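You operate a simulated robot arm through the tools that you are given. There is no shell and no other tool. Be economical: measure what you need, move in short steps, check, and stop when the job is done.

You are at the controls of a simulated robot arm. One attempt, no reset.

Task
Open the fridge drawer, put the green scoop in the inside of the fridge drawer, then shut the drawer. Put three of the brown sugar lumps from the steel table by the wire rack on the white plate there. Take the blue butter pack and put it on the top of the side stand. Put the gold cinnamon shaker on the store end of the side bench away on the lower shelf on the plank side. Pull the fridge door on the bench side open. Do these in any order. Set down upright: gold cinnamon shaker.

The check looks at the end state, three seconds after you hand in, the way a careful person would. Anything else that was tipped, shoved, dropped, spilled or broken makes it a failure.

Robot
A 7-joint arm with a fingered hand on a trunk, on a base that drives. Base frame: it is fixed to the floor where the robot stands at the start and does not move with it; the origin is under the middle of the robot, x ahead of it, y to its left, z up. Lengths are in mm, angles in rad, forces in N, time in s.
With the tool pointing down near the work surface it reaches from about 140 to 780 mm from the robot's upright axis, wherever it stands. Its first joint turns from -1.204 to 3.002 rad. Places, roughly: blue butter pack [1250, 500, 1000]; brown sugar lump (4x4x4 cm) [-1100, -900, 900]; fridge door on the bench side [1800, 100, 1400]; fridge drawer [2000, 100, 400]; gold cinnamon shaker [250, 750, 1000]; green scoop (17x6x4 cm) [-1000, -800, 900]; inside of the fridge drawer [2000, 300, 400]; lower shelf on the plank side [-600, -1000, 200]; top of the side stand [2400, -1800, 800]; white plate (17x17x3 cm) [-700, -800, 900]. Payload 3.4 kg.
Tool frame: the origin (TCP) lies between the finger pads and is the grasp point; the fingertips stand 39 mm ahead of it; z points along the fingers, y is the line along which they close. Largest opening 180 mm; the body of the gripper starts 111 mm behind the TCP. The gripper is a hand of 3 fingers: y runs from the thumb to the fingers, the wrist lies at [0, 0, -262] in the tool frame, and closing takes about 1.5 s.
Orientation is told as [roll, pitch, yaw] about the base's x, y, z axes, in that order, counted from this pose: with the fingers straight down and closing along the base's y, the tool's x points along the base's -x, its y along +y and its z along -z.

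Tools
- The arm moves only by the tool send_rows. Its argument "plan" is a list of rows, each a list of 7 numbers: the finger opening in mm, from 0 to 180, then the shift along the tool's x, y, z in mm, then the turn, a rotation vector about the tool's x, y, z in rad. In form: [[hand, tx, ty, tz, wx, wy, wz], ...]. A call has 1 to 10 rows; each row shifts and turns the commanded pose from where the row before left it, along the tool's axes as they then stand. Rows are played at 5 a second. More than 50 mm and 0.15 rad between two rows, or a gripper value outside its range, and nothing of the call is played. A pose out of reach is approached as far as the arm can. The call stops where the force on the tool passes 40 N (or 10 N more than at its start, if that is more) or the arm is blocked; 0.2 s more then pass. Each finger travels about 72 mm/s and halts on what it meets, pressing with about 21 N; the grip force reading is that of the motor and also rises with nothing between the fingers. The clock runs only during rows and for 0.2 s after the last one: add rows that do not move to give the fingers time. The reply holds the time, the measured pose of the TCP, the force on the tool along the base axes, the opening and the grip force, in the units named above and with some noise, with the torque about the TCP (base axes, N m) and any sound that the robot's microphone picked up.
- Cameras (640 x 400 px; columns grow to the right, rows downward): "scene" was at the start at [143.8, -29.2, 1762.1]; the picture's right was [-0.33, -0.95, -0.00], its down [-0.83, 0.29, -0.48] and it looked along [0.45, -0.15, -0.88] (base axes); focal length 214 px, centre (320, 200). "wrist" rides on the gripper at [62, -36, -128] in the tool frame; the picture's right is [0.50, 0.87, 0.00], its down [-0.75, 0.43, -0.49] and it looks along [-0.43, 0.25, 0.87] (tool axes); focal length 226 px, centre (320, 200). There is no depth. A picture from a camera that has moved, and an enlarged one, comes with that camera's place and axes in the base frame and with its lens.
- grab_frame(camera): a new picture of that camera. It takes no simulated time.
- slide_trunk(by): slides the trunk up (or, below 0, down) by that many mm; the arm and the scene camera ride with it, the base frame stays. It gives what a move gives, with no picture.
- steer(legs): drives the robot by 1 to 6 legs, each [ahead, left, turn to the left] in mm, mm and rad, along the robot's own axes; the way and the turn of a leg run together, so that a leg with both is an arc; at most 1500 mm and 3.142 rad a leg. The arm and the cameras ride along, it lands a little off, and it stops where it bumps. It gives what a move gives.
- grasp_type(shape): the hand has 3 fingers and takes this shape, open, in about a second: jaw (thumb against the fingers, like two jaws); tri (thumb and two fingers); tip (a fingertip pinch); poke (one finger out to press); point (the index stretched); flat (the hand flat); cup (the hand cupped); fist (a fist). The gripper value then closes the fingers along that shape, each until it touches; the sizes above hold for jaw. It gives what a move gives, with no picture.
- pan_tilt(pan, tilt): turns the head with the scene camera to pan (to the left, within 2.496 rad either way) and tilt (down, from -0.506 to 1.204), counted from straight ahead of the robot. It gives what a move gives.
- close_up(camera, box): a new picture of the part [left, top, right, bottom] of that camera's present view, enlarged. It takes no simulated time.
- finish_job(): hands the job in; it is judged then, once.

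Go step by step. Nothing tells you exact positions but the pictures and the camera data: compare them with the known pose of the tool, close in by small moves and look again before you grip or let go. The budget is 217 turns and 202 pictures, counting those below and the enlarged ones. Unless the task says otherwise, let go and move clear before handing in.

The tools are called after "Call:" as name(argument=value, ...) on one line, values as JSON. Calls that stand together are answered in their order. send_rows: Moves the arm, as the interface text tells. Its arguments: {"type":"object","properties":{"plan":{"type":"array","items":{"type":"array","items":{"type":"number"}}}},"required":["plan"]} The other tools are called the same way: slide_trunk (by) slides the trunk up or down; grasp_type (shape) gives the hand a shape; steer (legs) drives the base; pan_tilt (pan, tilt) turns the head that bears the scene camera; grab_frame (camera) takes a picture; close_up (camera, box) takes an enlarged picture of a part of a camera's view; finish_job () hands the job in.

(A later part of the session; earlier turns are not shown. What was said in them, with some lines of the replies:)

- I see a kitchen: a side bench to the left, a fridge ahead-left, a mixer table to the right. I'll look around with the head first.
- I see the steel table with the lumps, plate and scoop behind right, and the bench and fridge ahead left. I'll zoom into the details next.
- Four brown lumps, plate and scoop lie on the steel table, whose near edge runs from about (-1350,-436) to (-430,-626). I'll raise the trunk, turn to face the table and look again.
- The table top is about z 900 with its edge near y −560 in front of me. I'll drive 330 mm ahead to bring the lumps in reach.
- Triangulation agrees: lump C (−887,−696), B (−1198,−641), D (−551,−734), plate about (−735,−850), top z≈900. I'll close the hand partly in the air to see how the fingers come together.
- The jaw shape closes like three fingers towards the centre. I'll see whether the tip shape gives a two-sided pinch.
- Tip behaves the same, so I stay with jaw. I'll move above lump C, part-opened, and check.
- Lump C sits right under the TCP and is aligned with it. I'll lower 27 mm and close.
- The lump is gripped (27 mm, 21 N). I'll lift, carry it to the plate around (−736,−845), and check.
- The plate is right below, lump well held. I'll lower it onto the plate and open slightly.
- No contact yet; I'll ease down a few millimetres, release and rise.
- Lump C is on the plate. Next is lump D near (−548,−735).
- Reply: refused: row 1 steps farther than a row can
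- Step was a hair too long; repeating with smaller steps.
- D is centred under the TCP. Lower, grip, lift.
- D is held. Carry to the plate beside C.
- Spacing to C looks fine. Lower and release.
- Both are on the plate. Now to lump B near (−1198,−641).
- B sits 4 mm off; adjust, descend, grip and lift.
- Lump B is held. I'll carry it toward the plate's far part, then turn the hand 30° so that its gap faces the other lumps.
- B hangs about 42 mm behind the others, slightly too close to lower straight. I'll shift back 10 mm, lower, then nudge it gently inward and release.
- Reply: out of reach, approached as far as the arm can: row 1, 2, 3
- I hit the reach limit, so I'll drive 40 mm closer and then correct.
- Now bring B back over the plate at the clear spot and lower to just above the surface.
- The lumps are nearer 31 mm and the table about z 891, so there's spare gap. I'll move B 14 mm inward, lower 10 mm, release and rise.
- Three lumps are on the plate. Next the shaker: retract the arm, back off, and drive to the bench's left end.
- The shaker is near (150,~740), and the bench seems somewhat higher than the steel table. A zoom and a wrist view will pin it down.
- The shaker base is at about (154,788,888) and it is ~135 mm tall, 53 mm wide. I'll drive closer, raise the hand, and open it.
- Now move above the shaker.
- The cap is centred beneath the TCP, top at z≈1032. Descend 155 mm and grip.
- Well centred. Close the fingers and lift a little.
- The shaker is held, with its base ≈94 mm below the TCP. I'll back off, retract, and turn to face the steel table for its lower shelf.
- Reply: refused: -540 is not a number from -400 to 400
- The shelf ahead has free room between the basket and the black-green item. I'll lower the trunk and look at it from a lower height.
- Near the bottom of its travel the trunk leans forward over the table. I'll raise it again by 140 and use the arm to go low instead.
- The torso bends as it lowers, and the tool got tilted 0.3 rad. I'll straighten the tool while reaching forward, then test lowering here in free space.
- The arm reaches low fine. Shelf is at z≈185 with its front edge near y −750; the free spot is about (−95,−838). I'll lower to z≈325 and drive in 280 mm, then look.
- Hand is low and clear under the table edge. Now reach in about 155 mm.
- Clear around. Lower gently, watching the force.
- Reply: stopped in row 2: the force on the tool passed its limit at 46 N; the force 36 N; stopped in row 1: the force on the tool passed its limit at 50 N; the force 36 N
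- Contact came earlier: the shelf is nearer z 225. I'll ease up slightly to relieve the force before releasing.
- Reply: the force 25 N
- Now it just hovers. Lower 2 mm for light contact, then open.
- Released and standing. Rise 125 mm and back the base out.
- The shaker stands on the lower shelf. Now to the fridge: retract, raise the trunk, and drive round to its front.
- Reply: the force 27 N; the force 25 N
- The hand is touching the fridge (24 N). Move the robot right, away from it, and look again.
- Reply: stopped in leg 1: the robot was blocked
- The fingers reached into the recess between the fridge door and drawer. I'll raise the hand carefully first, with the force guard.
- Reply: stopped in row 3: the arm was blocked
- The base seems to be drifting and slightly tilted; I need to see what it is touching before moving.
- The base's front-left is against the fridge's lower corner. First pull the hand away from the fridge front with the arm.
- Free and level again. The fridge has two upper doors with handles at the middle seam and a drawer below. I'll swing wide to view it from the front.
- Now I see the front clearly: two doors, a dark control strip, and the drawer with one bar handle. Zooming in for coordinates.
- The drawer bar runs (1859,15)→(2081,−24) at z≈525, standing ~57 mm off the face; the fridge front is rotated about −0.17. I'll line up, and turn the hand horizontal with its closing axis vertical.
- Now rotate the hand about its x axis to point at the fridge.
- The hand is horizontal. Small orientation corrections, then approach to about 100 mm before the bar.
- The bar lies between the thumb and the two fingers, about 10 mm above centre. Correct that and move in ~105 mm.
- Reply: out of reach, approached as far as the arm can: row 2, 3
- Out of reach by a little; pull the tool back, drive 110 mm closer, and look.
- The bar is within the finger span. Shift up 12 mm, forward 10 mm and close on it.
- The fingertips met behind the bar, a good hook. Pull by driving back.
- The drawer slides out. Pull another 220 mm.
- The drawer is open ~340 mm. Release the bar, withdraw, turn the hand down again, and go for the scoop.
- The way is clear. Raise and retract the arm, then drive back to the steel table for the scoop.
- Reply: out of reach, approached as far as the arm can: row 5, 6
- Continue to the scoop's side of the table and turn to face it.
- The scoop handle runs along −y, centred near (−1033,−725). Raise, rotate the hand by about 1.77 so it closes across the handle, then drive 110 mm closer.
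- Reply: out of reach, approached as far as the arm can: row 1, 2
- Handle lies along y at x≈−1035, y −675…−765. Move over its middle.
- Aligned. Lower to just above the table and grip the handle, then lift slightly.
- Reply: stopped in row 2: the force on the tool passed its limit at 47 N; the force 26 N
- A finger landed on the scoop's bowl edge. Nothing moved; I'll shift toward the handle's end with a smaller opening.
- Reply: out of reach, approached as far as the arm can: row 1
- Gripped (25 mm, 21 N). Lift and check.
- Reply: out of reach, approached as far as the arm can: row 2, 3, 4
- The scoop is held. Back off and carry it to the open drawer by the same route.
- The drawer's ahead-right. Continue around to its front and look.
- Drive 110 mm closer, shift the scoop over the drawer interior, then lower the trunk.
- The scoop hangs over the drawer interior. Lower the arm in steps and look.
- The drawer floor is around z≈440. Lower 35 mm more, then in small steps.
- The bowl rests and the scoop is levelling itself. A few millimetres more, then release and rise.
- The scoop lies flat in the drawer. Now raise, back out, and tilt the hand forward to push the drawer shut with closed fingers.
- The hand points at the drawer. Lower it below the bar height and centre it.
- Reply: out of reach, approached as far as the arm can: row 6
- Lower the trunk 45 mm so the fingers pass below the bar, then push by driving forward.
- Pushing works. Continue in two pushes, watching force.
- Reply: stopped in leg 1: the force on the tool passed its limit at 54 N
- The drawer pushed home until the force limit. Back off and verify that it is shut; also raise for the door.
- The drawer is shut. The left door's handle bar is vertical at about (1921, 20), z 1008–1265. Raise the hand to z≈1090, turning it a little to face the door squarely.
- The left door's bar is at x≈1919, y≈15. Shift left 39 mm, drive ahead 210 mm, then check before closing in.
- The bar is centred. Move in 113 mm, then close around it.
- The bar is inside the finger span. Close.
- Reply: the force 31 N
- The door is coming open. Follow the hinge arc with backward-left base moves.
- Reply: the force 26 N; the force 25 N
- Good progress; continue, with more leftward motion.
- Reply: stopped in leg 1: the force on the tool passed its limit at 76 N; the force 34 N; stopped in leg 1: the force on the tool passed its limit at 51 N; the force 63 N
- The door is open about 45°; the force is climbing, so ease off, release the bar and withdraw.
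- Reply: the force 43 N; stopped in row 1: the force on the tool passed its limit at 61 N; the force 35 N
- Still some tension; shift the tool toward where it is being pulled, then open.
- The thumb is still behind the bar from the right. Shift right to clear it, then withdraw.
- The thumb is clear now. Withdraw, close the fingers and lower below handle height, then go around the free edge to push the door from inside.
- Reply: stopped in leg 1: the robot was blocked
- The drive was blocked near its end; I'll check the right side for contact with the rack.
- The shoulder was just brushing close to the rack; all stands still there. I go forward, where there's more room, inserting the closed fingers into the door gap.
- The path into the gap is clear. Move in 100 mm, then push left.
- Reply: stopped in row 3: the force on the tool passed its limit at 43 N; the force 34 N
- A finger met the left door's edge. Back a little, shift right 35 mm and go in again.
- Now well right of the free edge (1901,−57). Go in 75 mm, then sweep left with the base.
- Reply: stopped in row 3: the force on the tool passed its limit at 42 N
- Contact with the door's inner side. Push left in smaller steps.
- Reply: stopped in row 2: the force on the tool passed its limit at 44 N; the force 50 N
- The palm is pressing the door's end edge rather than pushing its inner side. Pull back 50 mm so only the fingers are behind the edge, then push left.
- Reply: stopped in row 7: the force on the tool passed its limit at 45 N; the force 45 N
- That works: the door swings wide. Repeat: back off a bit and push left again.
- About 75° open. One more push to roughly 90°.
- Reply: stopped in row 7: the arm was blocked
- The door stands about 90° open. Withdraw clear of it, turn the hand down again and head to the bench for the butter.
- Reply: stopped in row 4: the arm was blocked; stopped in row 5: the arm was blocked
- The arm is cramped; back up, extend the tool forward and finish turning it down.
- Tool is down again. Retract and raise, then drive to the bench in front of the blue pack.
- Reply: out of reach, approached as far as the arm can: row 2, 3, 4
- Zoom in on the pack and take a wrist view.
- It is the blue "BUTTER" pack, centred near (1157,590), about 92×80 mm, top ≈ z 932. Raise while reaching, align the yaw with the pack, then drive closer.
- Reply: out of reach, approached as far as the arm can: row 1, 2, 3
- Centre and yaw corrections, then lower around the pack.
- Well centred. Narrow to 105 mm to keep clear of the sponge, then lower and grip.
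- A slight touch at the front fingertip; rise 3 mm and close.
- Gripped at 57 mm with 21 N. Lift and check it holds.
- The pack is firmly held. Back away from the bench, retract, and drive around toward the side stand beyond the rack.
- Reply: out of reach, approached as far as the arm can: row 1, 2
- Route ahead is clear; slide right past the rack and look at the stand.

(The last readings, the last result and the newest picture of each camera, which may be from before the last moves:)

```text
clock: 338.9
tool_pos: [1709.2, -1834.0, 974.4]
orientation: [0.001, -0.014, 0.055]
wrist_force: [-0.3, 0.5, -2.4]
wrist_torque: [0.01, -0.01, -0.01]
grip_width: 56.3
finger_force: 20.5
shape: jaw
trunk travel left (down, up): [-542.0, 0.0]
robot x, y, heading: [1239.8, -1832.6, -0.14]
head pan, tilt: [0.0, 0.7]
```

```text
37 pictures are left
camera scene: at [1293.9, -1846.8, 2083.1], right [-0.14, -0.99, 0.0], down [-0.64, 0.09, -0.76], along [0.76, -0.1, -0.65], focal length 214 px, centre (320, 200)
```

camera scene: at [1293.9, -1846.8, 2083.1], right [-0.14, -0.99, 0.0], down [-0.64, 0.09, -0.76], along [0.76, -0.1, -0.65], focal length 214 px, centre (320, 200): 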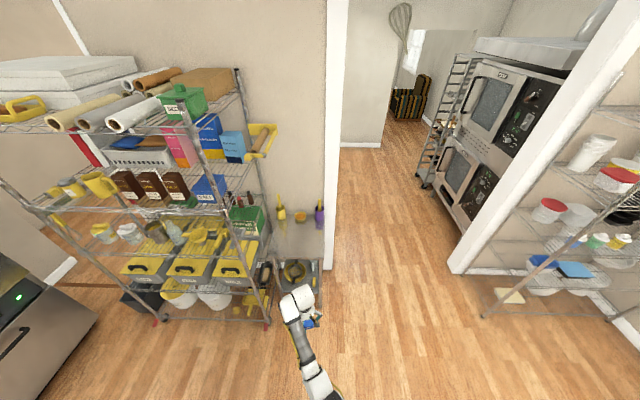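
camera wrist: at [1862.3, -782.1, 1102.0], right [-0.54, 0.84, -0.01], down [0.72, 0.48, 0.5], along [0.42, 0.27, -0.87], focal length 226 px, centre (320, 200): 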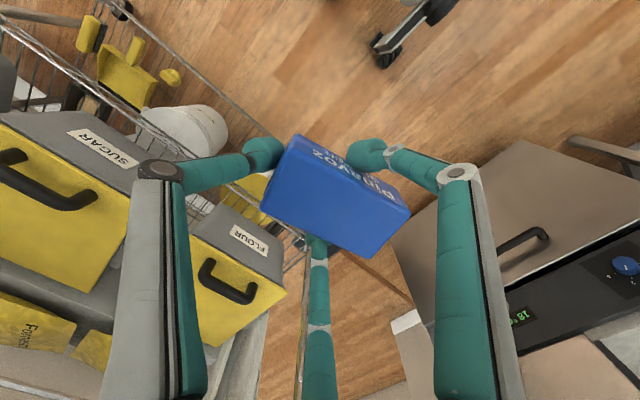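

Call:
close_up(camera="scene", box=[220, 170, 380, 320])

Call:
grab_frame(camera="wrist")

```text
2.67 times, centred on (300, 245) of scene
camera zoom: at [1293.9, -1846.8, 2083.1], right [-0.14, -0.99, 0.0], down [-0.64, 0.09, -0.76], along [0.76, -0.1, -0.65], focal length 572 px, centre (373, 80)
```

zoom: 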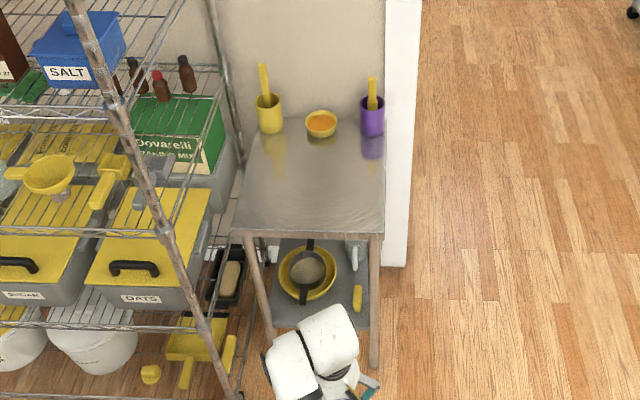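

```text
35 pictures are left
camera wrist: at [1647.2, -1874.4, 1102.4], right [-0.55, 0.84, -0.01], down [0.72, 0.48, 0.5], along [0.42, 0.27, -0.86], focal length 226 px, centre (320, 200)
```

wrist: 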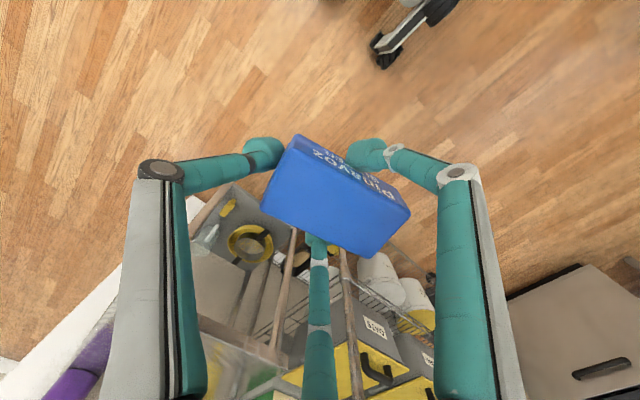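

The stand top has free room in its front half, around (2320,−1828) if z≈800. Drive 430 mm ahead and check the height with the wrist view.

Call:
steer(legs=[[430, 0, 0]])

Call:
grab_frame(camera="wrist")

Call:
pan_tilt(pan=0.0, tilt=0.95)

Call:
grab_frame(camera="scene")

```text
clock: 341.5
tool_pos: [2134.6, -1892.4, 974.8]
orientation: [-0.001, -0.014, 0.053]
wrist_force: [0.3, -0.2, -1.6]
wrist_torque: [0.0, 0.02, -0.01]
grip_width: 56.4
finger_force: 20.8
shape: jaw
trunk travel left (down, up): [-542.0, 0.0]
robot x, y, heading: [1667.4, -1889.1, -0.137]
head pan, tilt: [0.0, 0.7]
```

```text
34 pictures are left
camera wrist: at [2071.8, -1932.2, 1102.3], right [-0.55, 0.84, -0.01], down [0.72, 0.47, 0.5], along [0.42, 0.27, -0.86], focal length 226 px, centre (320, 200)
```

wrist: 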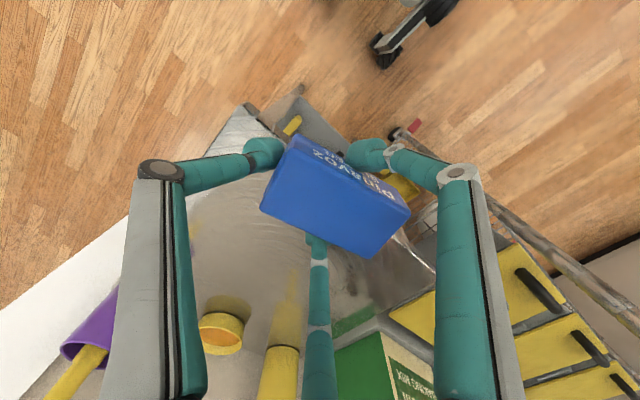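

```text
clock: 342.2
tool_pos: [2132.9, -1891.1, 976.3]
orientation: [-0.001, -0.014, 0.054]
wrist_force: [0.4, 0.5, -1.7]
wrist_torque: [-0.03, -0.01, -0.03]
grip_width: 56.6
finger_force: 21.3
shape: jaw
trunk travel left (down, up): [-542.0, 0.0]
robot x, y, heading: [1664.5, -1891.8, -0.137]
head pan, tilt: [0.0, 0.949]
```

```text
33 pictures are left
camera scene: at [1706.4, -1899.7, 2063.4], right [-0.14, -0.99, 0.0], down [-0.81, 0.11, -0.58], along [0.58, -0.08, -0.81], focal length 214 px, centre (320, 200)
```

scene: 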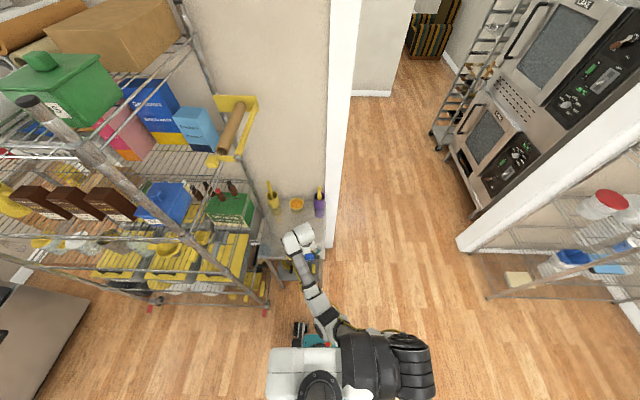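

The stand top is about z 840, front-right corner (2145,−1985). Move the pack over (2290,−1835).

Call:
send_rows(plan=[[0, -40, 12, 0, 0, 0, 0], [0, -40, 12, 0, 0, 0, 0], [0, -40, 12, 0, 0, 0, 0], [0, -40, 12, 0, 0, 0, 0], [0, 0, 0, 25, 0, 0, 0], [0, 0, 0, 0, 0, 0, 0]])

Call:
grab_frame(camera="wrist")

Call:
close_up(camera="scene", box=[220, 170, 380, 300])

```text
clock: 343.6
tool_pos: [2291.0, -1835.1, 952.3]
orientation: [-0.002, -0.014, 0.051]
wrist_force: [0.6, -0.1, -1.5]
wrist_torque: [-0.05, 0.02, -0.02]
grip_width: 56.0
finger_force: 21.1
shape: jaw
trunk travel left (down, up): [-542.0, 0.0]
robot x, y, heading: [1663.2, -1893.9, -0.143]
head pan, tilt: [0.0, 0.949]
```

```text
32 pictures are left
camera wrist: at [2229.3, -1874.7, 1079.1], right [-0.54, 0.84, -0.01], down [0.72, 0.47, 0.5], along [0.43, 0.27, -0.86], focal length 226 px, centre (320, 200)
```

wrist: 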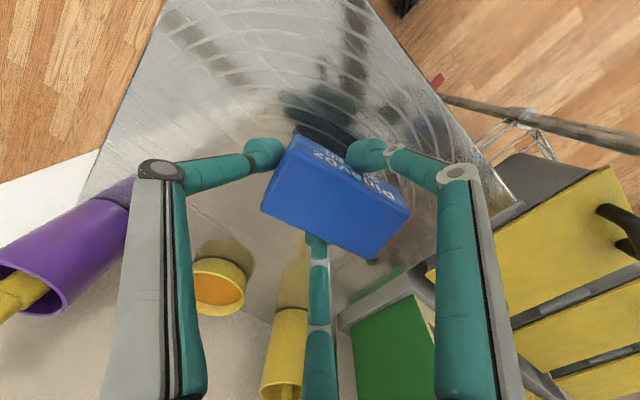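

```text
3.08 times, centred on (300, 235) of scene
camera zoom: at [1709.1, -1900.7, 2063.3], right [-0.14, -0.99, 0.0], down [-0.81, 0.11, -0.58], along [0.57, -0.08, -0.82], focal length 660 px, centre (382, 92)
```

zoom: 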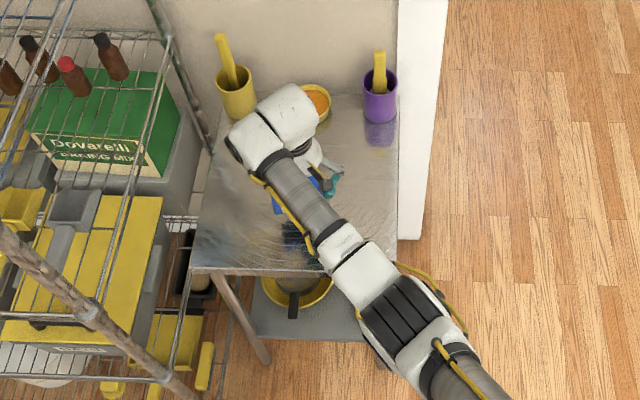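

Good position. Lower in careful steps.

Call:
send_rows(plan=[[0, 0, 0, 20, 0, 0, 0], [0, 0, 0, 15, 0, 0, 0], [0, 0, 0, 0, 0, 0, 0]])

Call:
send_rows(plan=[[0, 0, 0, 6, 0, 0, 0], [0, 0, 0, 6, 0, 0, 0], [0, 0, 0, 0, 0, 0, 0]])

Call:
grab_frame(camera="wrist")

```text
clock: 344.4
tool_pos: [2292.1, -1835.7, 917.5]
orientation: [-0.001, -0.017, 0.051]
wrist_force: [-0.2, -0.3, -1.9]
wrist_torque: [-0.01, -0.01, 0.0]
grip_width: 55.9
finger_force: 20.8
shape: jaw
trunk travel left (down, up): [-542.0, 0.0]
robot x, y, heading: [1667.5, -1893.7, -0.145]
head pan, tilt: [0.0, 0.949]
```

```text
clock: 345.2
tool_pos: [2293.1, -1835.5, 905.4]
orientation: [-0.002, -0.016, 0.052]
wrist_force: [0.4, 0.5, -2.1]
wrist_torque: [0.0, 0.0, -0.01]
grip_width: 56.0
finger_force: 21.1
shape: jaw
trunk travel left (down, up): [-542.0, 0.0]
robot x, y, heading: [1660.9, -1891.0, -0.134]
head pan, tilt: [0.0, 0.949]
```

```text
30 pictures are left
camera wrist: at [2229.7, -1874.9, 1032.6], right [-0.55, 0.84, -0.01], down [0.72, 0.47, 0.5], along [0.43, 0.27, -0.86], focal length 226 px, centre (320, 200)
```

wrist: 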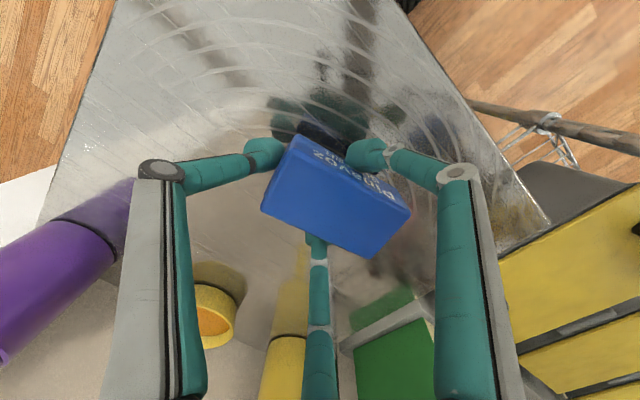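

Still clear of the surface; continue in 5 mm steps watching the vertical force.

Call:
send_rows(plan=[[0, 0, 0, 5, 0, 0, 0], [0, 0, 0, 5, 0, 0, 0], [0, 0, 0, 0, 0, 0, 0]])

Call:
send_rows(plan=[[0, 0, 0, 4, 0, 0, 0], [0, 0, 0, 4, 0, 0, 0], [0, 0, 0, 0, 0, 0, 0]])

Call:
send_rows(plan=[[0, 0, 0, 4, 0, 0, 0], [0, 0, 0, 4, 0, 0, 0], [0, 0, 0, 0, 0, 0, 0]])

Call:
grab_frame(camera="wrist")

```text
clock: 346.0
tool_pos: [2291.9, -1835.1, 895.2]
orientation: [-0.002, -0.016, 0.053]
wrist_force: [0.2, 0.0, -2.3]
wrist_torque: [-0.04, 0.04, 0.04]
grip_width: 56.1
finger_force: 20.7
shape: jaw
trunk travel left (down, up): [-542.0, 0.0]
robot x, y, heading: [1663.6, -1894.3, -0.139]
head pan, tilt: [0.0, 0.949]
```

```text
clock: 346.8
tool_pos: [2293.5, -1834.7, 888.3]
orientation: [-0.001, -0.016, 0.053]
wrist_force: [-0.6, -0.3, -1.5]
wrist_torque: [-0.05, -0.02, 0.0]
grip_width: 55.8
finger_force: 20.6
shape: jaw
trunk travel left (down, up): [-542.0, 0.0]
robot x, y, heading: [1663.2, -1894.6, -0.145]
head pan, tilt: [0.0, 0.949]
```

```text
clock: 347.6
tool_pos: [2293.5, -1833.7, 880.7]
orientation: [-0.001, -0.015, 0.051]
wrist_force: [-1.5, 0.7, 3.9]
wrist_torque: [0.06, 0.11, 0.0]
grip_width: 56.3
finger_force: 21.4
shape: jaw
trunk travel left (down, up): [-542.0, 0.0]
robot x, y, heading: [1663.3, -1892.9, -0.138]
head pan, tilt: [0.0, 0.949]
```

```text
29 pictures are left
camera wrist: at [2230.8, -1874.2, 1007.8], right [-0.55, 0.84, -0.01], down [0.72, 0.47, 0.5], along [0.43, 0.27, -0.86], focal length 226 px, centre (320, 200)
```

wrist: 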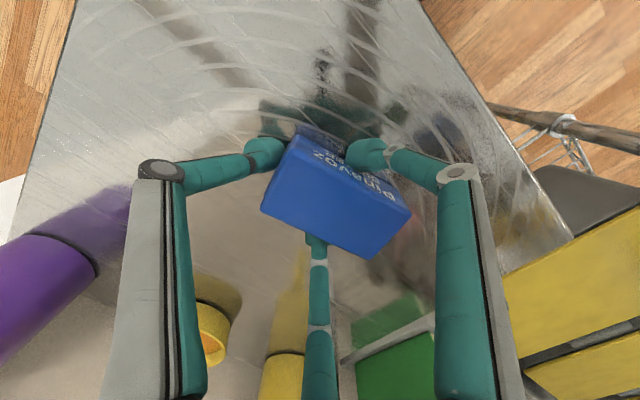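

Contact at TCP z≈881 (force +4 N). Release and rise.

Call:
send_rows(plan=[[65, 0, 0, 0, 0, 0, 0], [75, 0, 0, 0, 0, 0, 0], [85, 0, 0, 0, 0, 0, 0], [95, 0, 0, 0, 0, 0, 0], [95, 0, 0, 0, 0, 0, 0], [95, 0, 0, -20, 0, 0, 0], [95, 0, 0, -40, 0, 0, 0], [95, 0, 0, -40, 0, 0, 0]])

Call:
grab_frame(camera="wrist")

```text
clock: 349.4
tool_pos: [2289.7, -1836.4, 979.7]
orientation: [-0.002, -0.014, 0.052]
wrist_force: [0.5, -0.9, 0.1]
wrist_torque: [0.0, -0.03, 0.02]
grip_width: 94.6
finger_force: 0.1
shape: jaw
trunk travel left (down, up): [-542.0, 0.0]
robot x, y, heading: [1663.6, -1895.3, -0.141]
head pan, tilt: [0.0, 0.949]
```

```text
28 pictures are left
camera wrist: at [2228.0, -1874.6, 1108.0], right [-0.54, 0.84, -0.01], down [0.72, 0.47, 0.5], along [0.43, 0.27, -0.86], focal length 226 px, centre (320, 200)
```

wrist: 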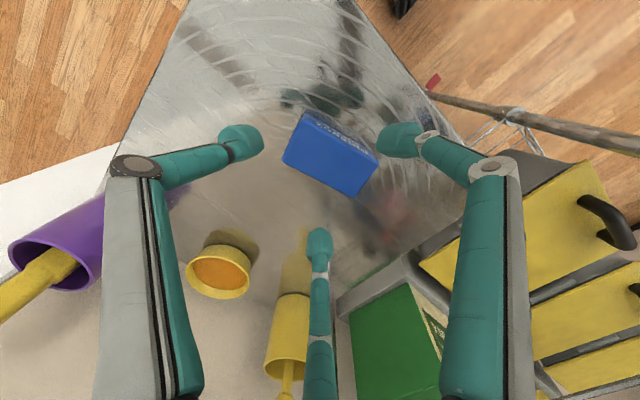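

The butter pack rests on the stand. Back away and check the fridge and rack.

Call:
steer(legs=[[-450, 0, 0], [0, 600, 0]])

Call:
pan_tilt(pan=0.7, tilt=0.5)

Call:
grab_frame(camera="scene")

Call:
pan_tilt(pan=-0.3, tilt=0.5)

Call:
grab_frame(camera="scene")

Call:
pan_tilt(pan=2.49, tilt=0.5)

Call:
grab_frame(camera="scene")

```text
clock: 355.2
tool_pos: [1928.9, -1181.0, 980.5]
orientation: [-0.001, -0.016, 0.047]
wrist_force: [-0.3, 0.8, 0.1]
wrist_torque: [0.02, 0.01, -0.01]
grip_width: 94.5
finger_force: 0.0
shape: jaw
trunk travel left (down, up): [-542.0, 0.0]
robot x, y, heading: [1301.3, -1232.2, -0.146]
head pan, tilt: [0.0, 0.949]
```

```text
clock: 356.2
tool_pos: [1927.9, -1179.5, 981.1]
orientation: [-0.001, -0.018, 0.047]
wrist_force: [0.2, -0.6, 0.3]
wrist_torque: [0.02, -0.05, 0.01]
grip_width: 94.5
finger_force: 0.0
shape: jaw
trunk travel left (down, up): [-542.0, 0.0]
robot x, y, heading: [1301.3, -1232.7, -0.143]
head pan, tilt: [0.7, 0.499]
```

```text
27 pictures are left
camera scene: at [1352.3, -1183.9, 2100.8], right [0.53, -0.85, 0.0], down [-0.41, -0.25, -0.88], along [0.74, 0.46, -0.48], focal length 214 px, centre (320, 200)
```

scene: 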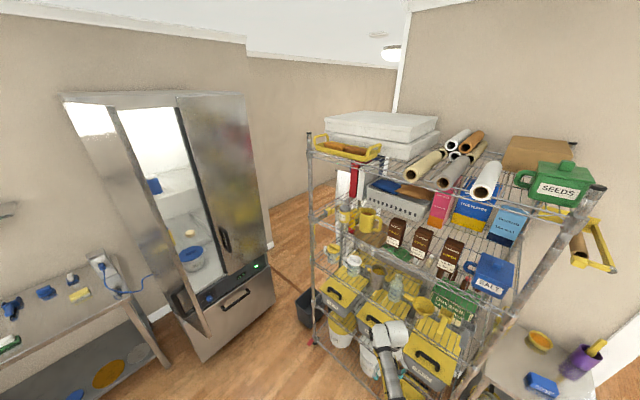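

```text
clock: 357.5
tool_pos: [1928.7, -1178.8, 981.1]
orientation: [-0.001, -0.018, 0.048]
wrist_force: [-0.3, 0.2, 0.4]
wrist_torque: [-0.01, -0.03, 0.01]
grip_width: 94.6
finger_force: 0.0
shape: jaw
trunk travel left (down, up): [-542.0, 0.0]
robot x, y, heading: [1303.5, -1235.2, -0.149]
head pan, tilt: [-0.3, 0.499]
```

```text
26 pictures are left
camera scene: at [1357.0, -1271.1, 2100.7], right [-0.43, -0.9, 0.0], down [-0.43, 0.21, -0.88], along [0.79, -0.38, -0.48], focal length 214 px, centre (320, 200)
```

scene: 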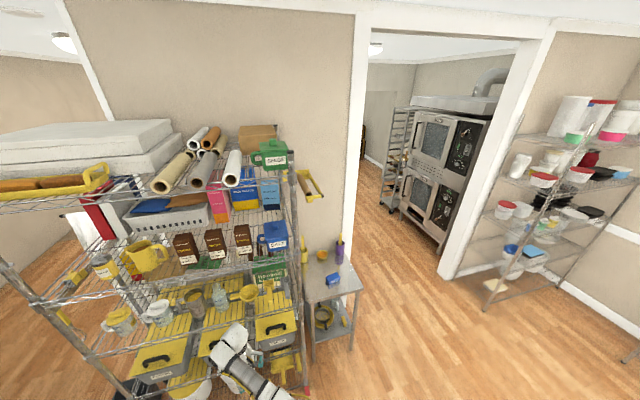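

```text
clock: 360.0
tool_pos: [1927.2, -1178.8, 982.3]
orientation: [-0.004, -0.018, 0.047]
wrist_force: [-0.7, 0.0, 0.2]
wrist_torque: [0.01, 0.01, 0.0]
grip_width: 94.4
finger_force: 0.0
shape: jaw
trunk travel left (down, up): [-542.0, 0.0]
robot x, y, heading: [1302.4, -1234.9, -0.142]
head pan, tilt: [2.491, 0.499]
```

```text
25 pictures are left
camera scene: at [1211.3, -1166.9, 2101.3], right [0.71, 0.7, 0.0], down [0.33, -0.34, -0.88], along [-0.62, 0.63, -0.48], focal length 214 px, centre (320, 200)
```

scene: 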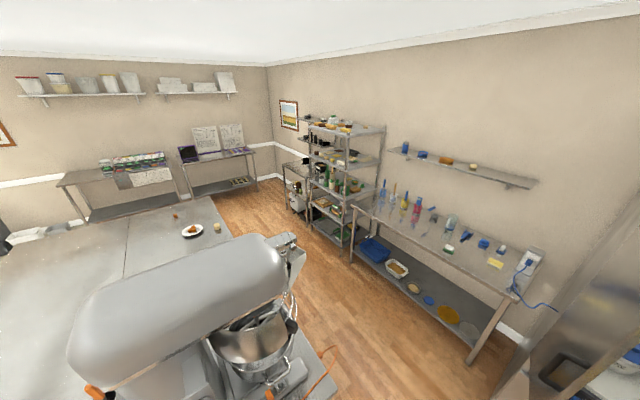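

Everything looks right. I'll move the hand well clear of the rack and take final close-ups of the fridge and the plate.

Call:
steer(legs=[[-60, 350, 0]])

Call:
close_up(camera="scene", box=[100, 190, 260, 290])

Call:
pan_tilt(pan=0.9, tilt=0.6)

Call:
grab_frame(camera="scene")

Call:
close_up(camera="scene", box=[180, 180, 400, 340])

```text
clock: 362.3
tool_pos: [1916.6, -830.3, 983.1]
orientation: [0.005, -0.019, 0.051]
wrist_force: [0.4, 0.1, -0.3]
wrist_torque: [0.02, 0.03, -0.01]
grip_width: 94.2
finger_force: 0.1
shape: jaw
trunk travel left (down, up): [-542.0, 0.0]
robot x, y, heading: [1295.3, -878.9, -0.139]
head pan, tilt: [2.491, 0.499]
```

```text
4.00 times, centred on (180, 240) of scene
camera zoom: at [1198.4, -839.0, 2101.8], right [0.71, 0.7, 0.01], down [0.33, -0.33, -0.88], along [-0.62, 0.63, -0.47], focal length 858 px, centre (880, 40)
```

zoom: 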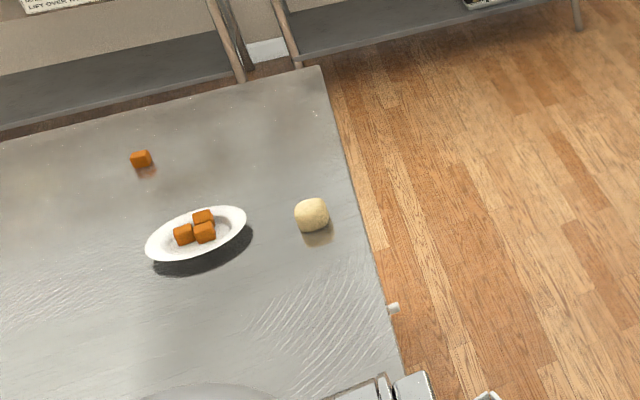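

```text
clock: 363.9
tool_pos: [1916.2, -829.0, 982.5]
orientation: [-0.001, -0.022, 0.049]
wrist_force: [0.3, -0.8, -0.7]
wrist_torque: [0.03, 0.04, -0.04]
grip_width: 94.6
finger_force: 0.0
shape: jaw
trunk travel left (down, up): [-542.0, 0.0]
robot x, y, heading: [1291.4, -881.2, -0.14]
head pan, tilt: [0.901, 0.6]
```

```text
23 pictures are left
camera scene: at [1327.4, -833.8, 2092.2], right [0.69, -0.72, -0.01], down [-0.41, -0.38, -0.83], along [0.6, 0.57, -0.56], focal length 214 px, centre (320, 200)
```

scene: 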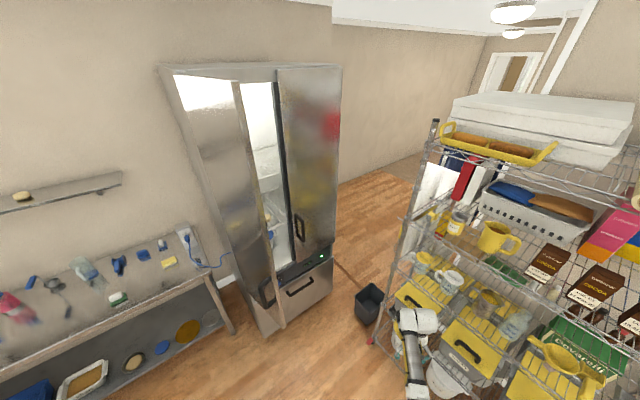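

```text
2.50 times, centred on (290, 260) of scene
camera zoom: at [1327.4, -833.8, 2092.2], right [0.69, -0.72, -0.01], down [-0.41, -0.38, -0.83], along [0.6, 0.57, -0.56], focal length 536 px, centre (395, 50)
```

zoom: 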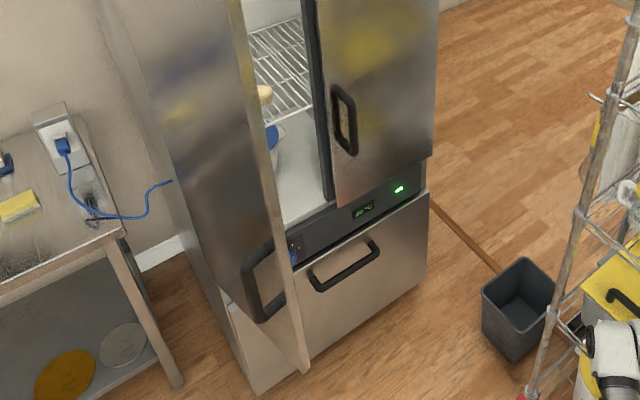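

Lumps are on the plate, the drawer is shut with the scoop inside, the door is open, the butter is on the stand, the shaker is on the shelf and the hand is empty and clear. Handing in.

Call:
finish_job()

```text
The job is handed in.
```

I finished all five parts and handed the job in; I don't have the judging result.

- **Scoop:** it lies flat inside the fridge drawer, and the drawer is shut.
- **Sugar lumps:** three are on the white plate.
- **Butter pack:** it is on top of the side stand.
- **Cinnamon shaker:** it stands upright on the lower shelf under the steel table.
- **Fridge door:** the bench-side door is open to roughly 90°.

The arm bumped the fridge front once and the base caught on its lower corner. I saw nothing tipped or moved afterwards.
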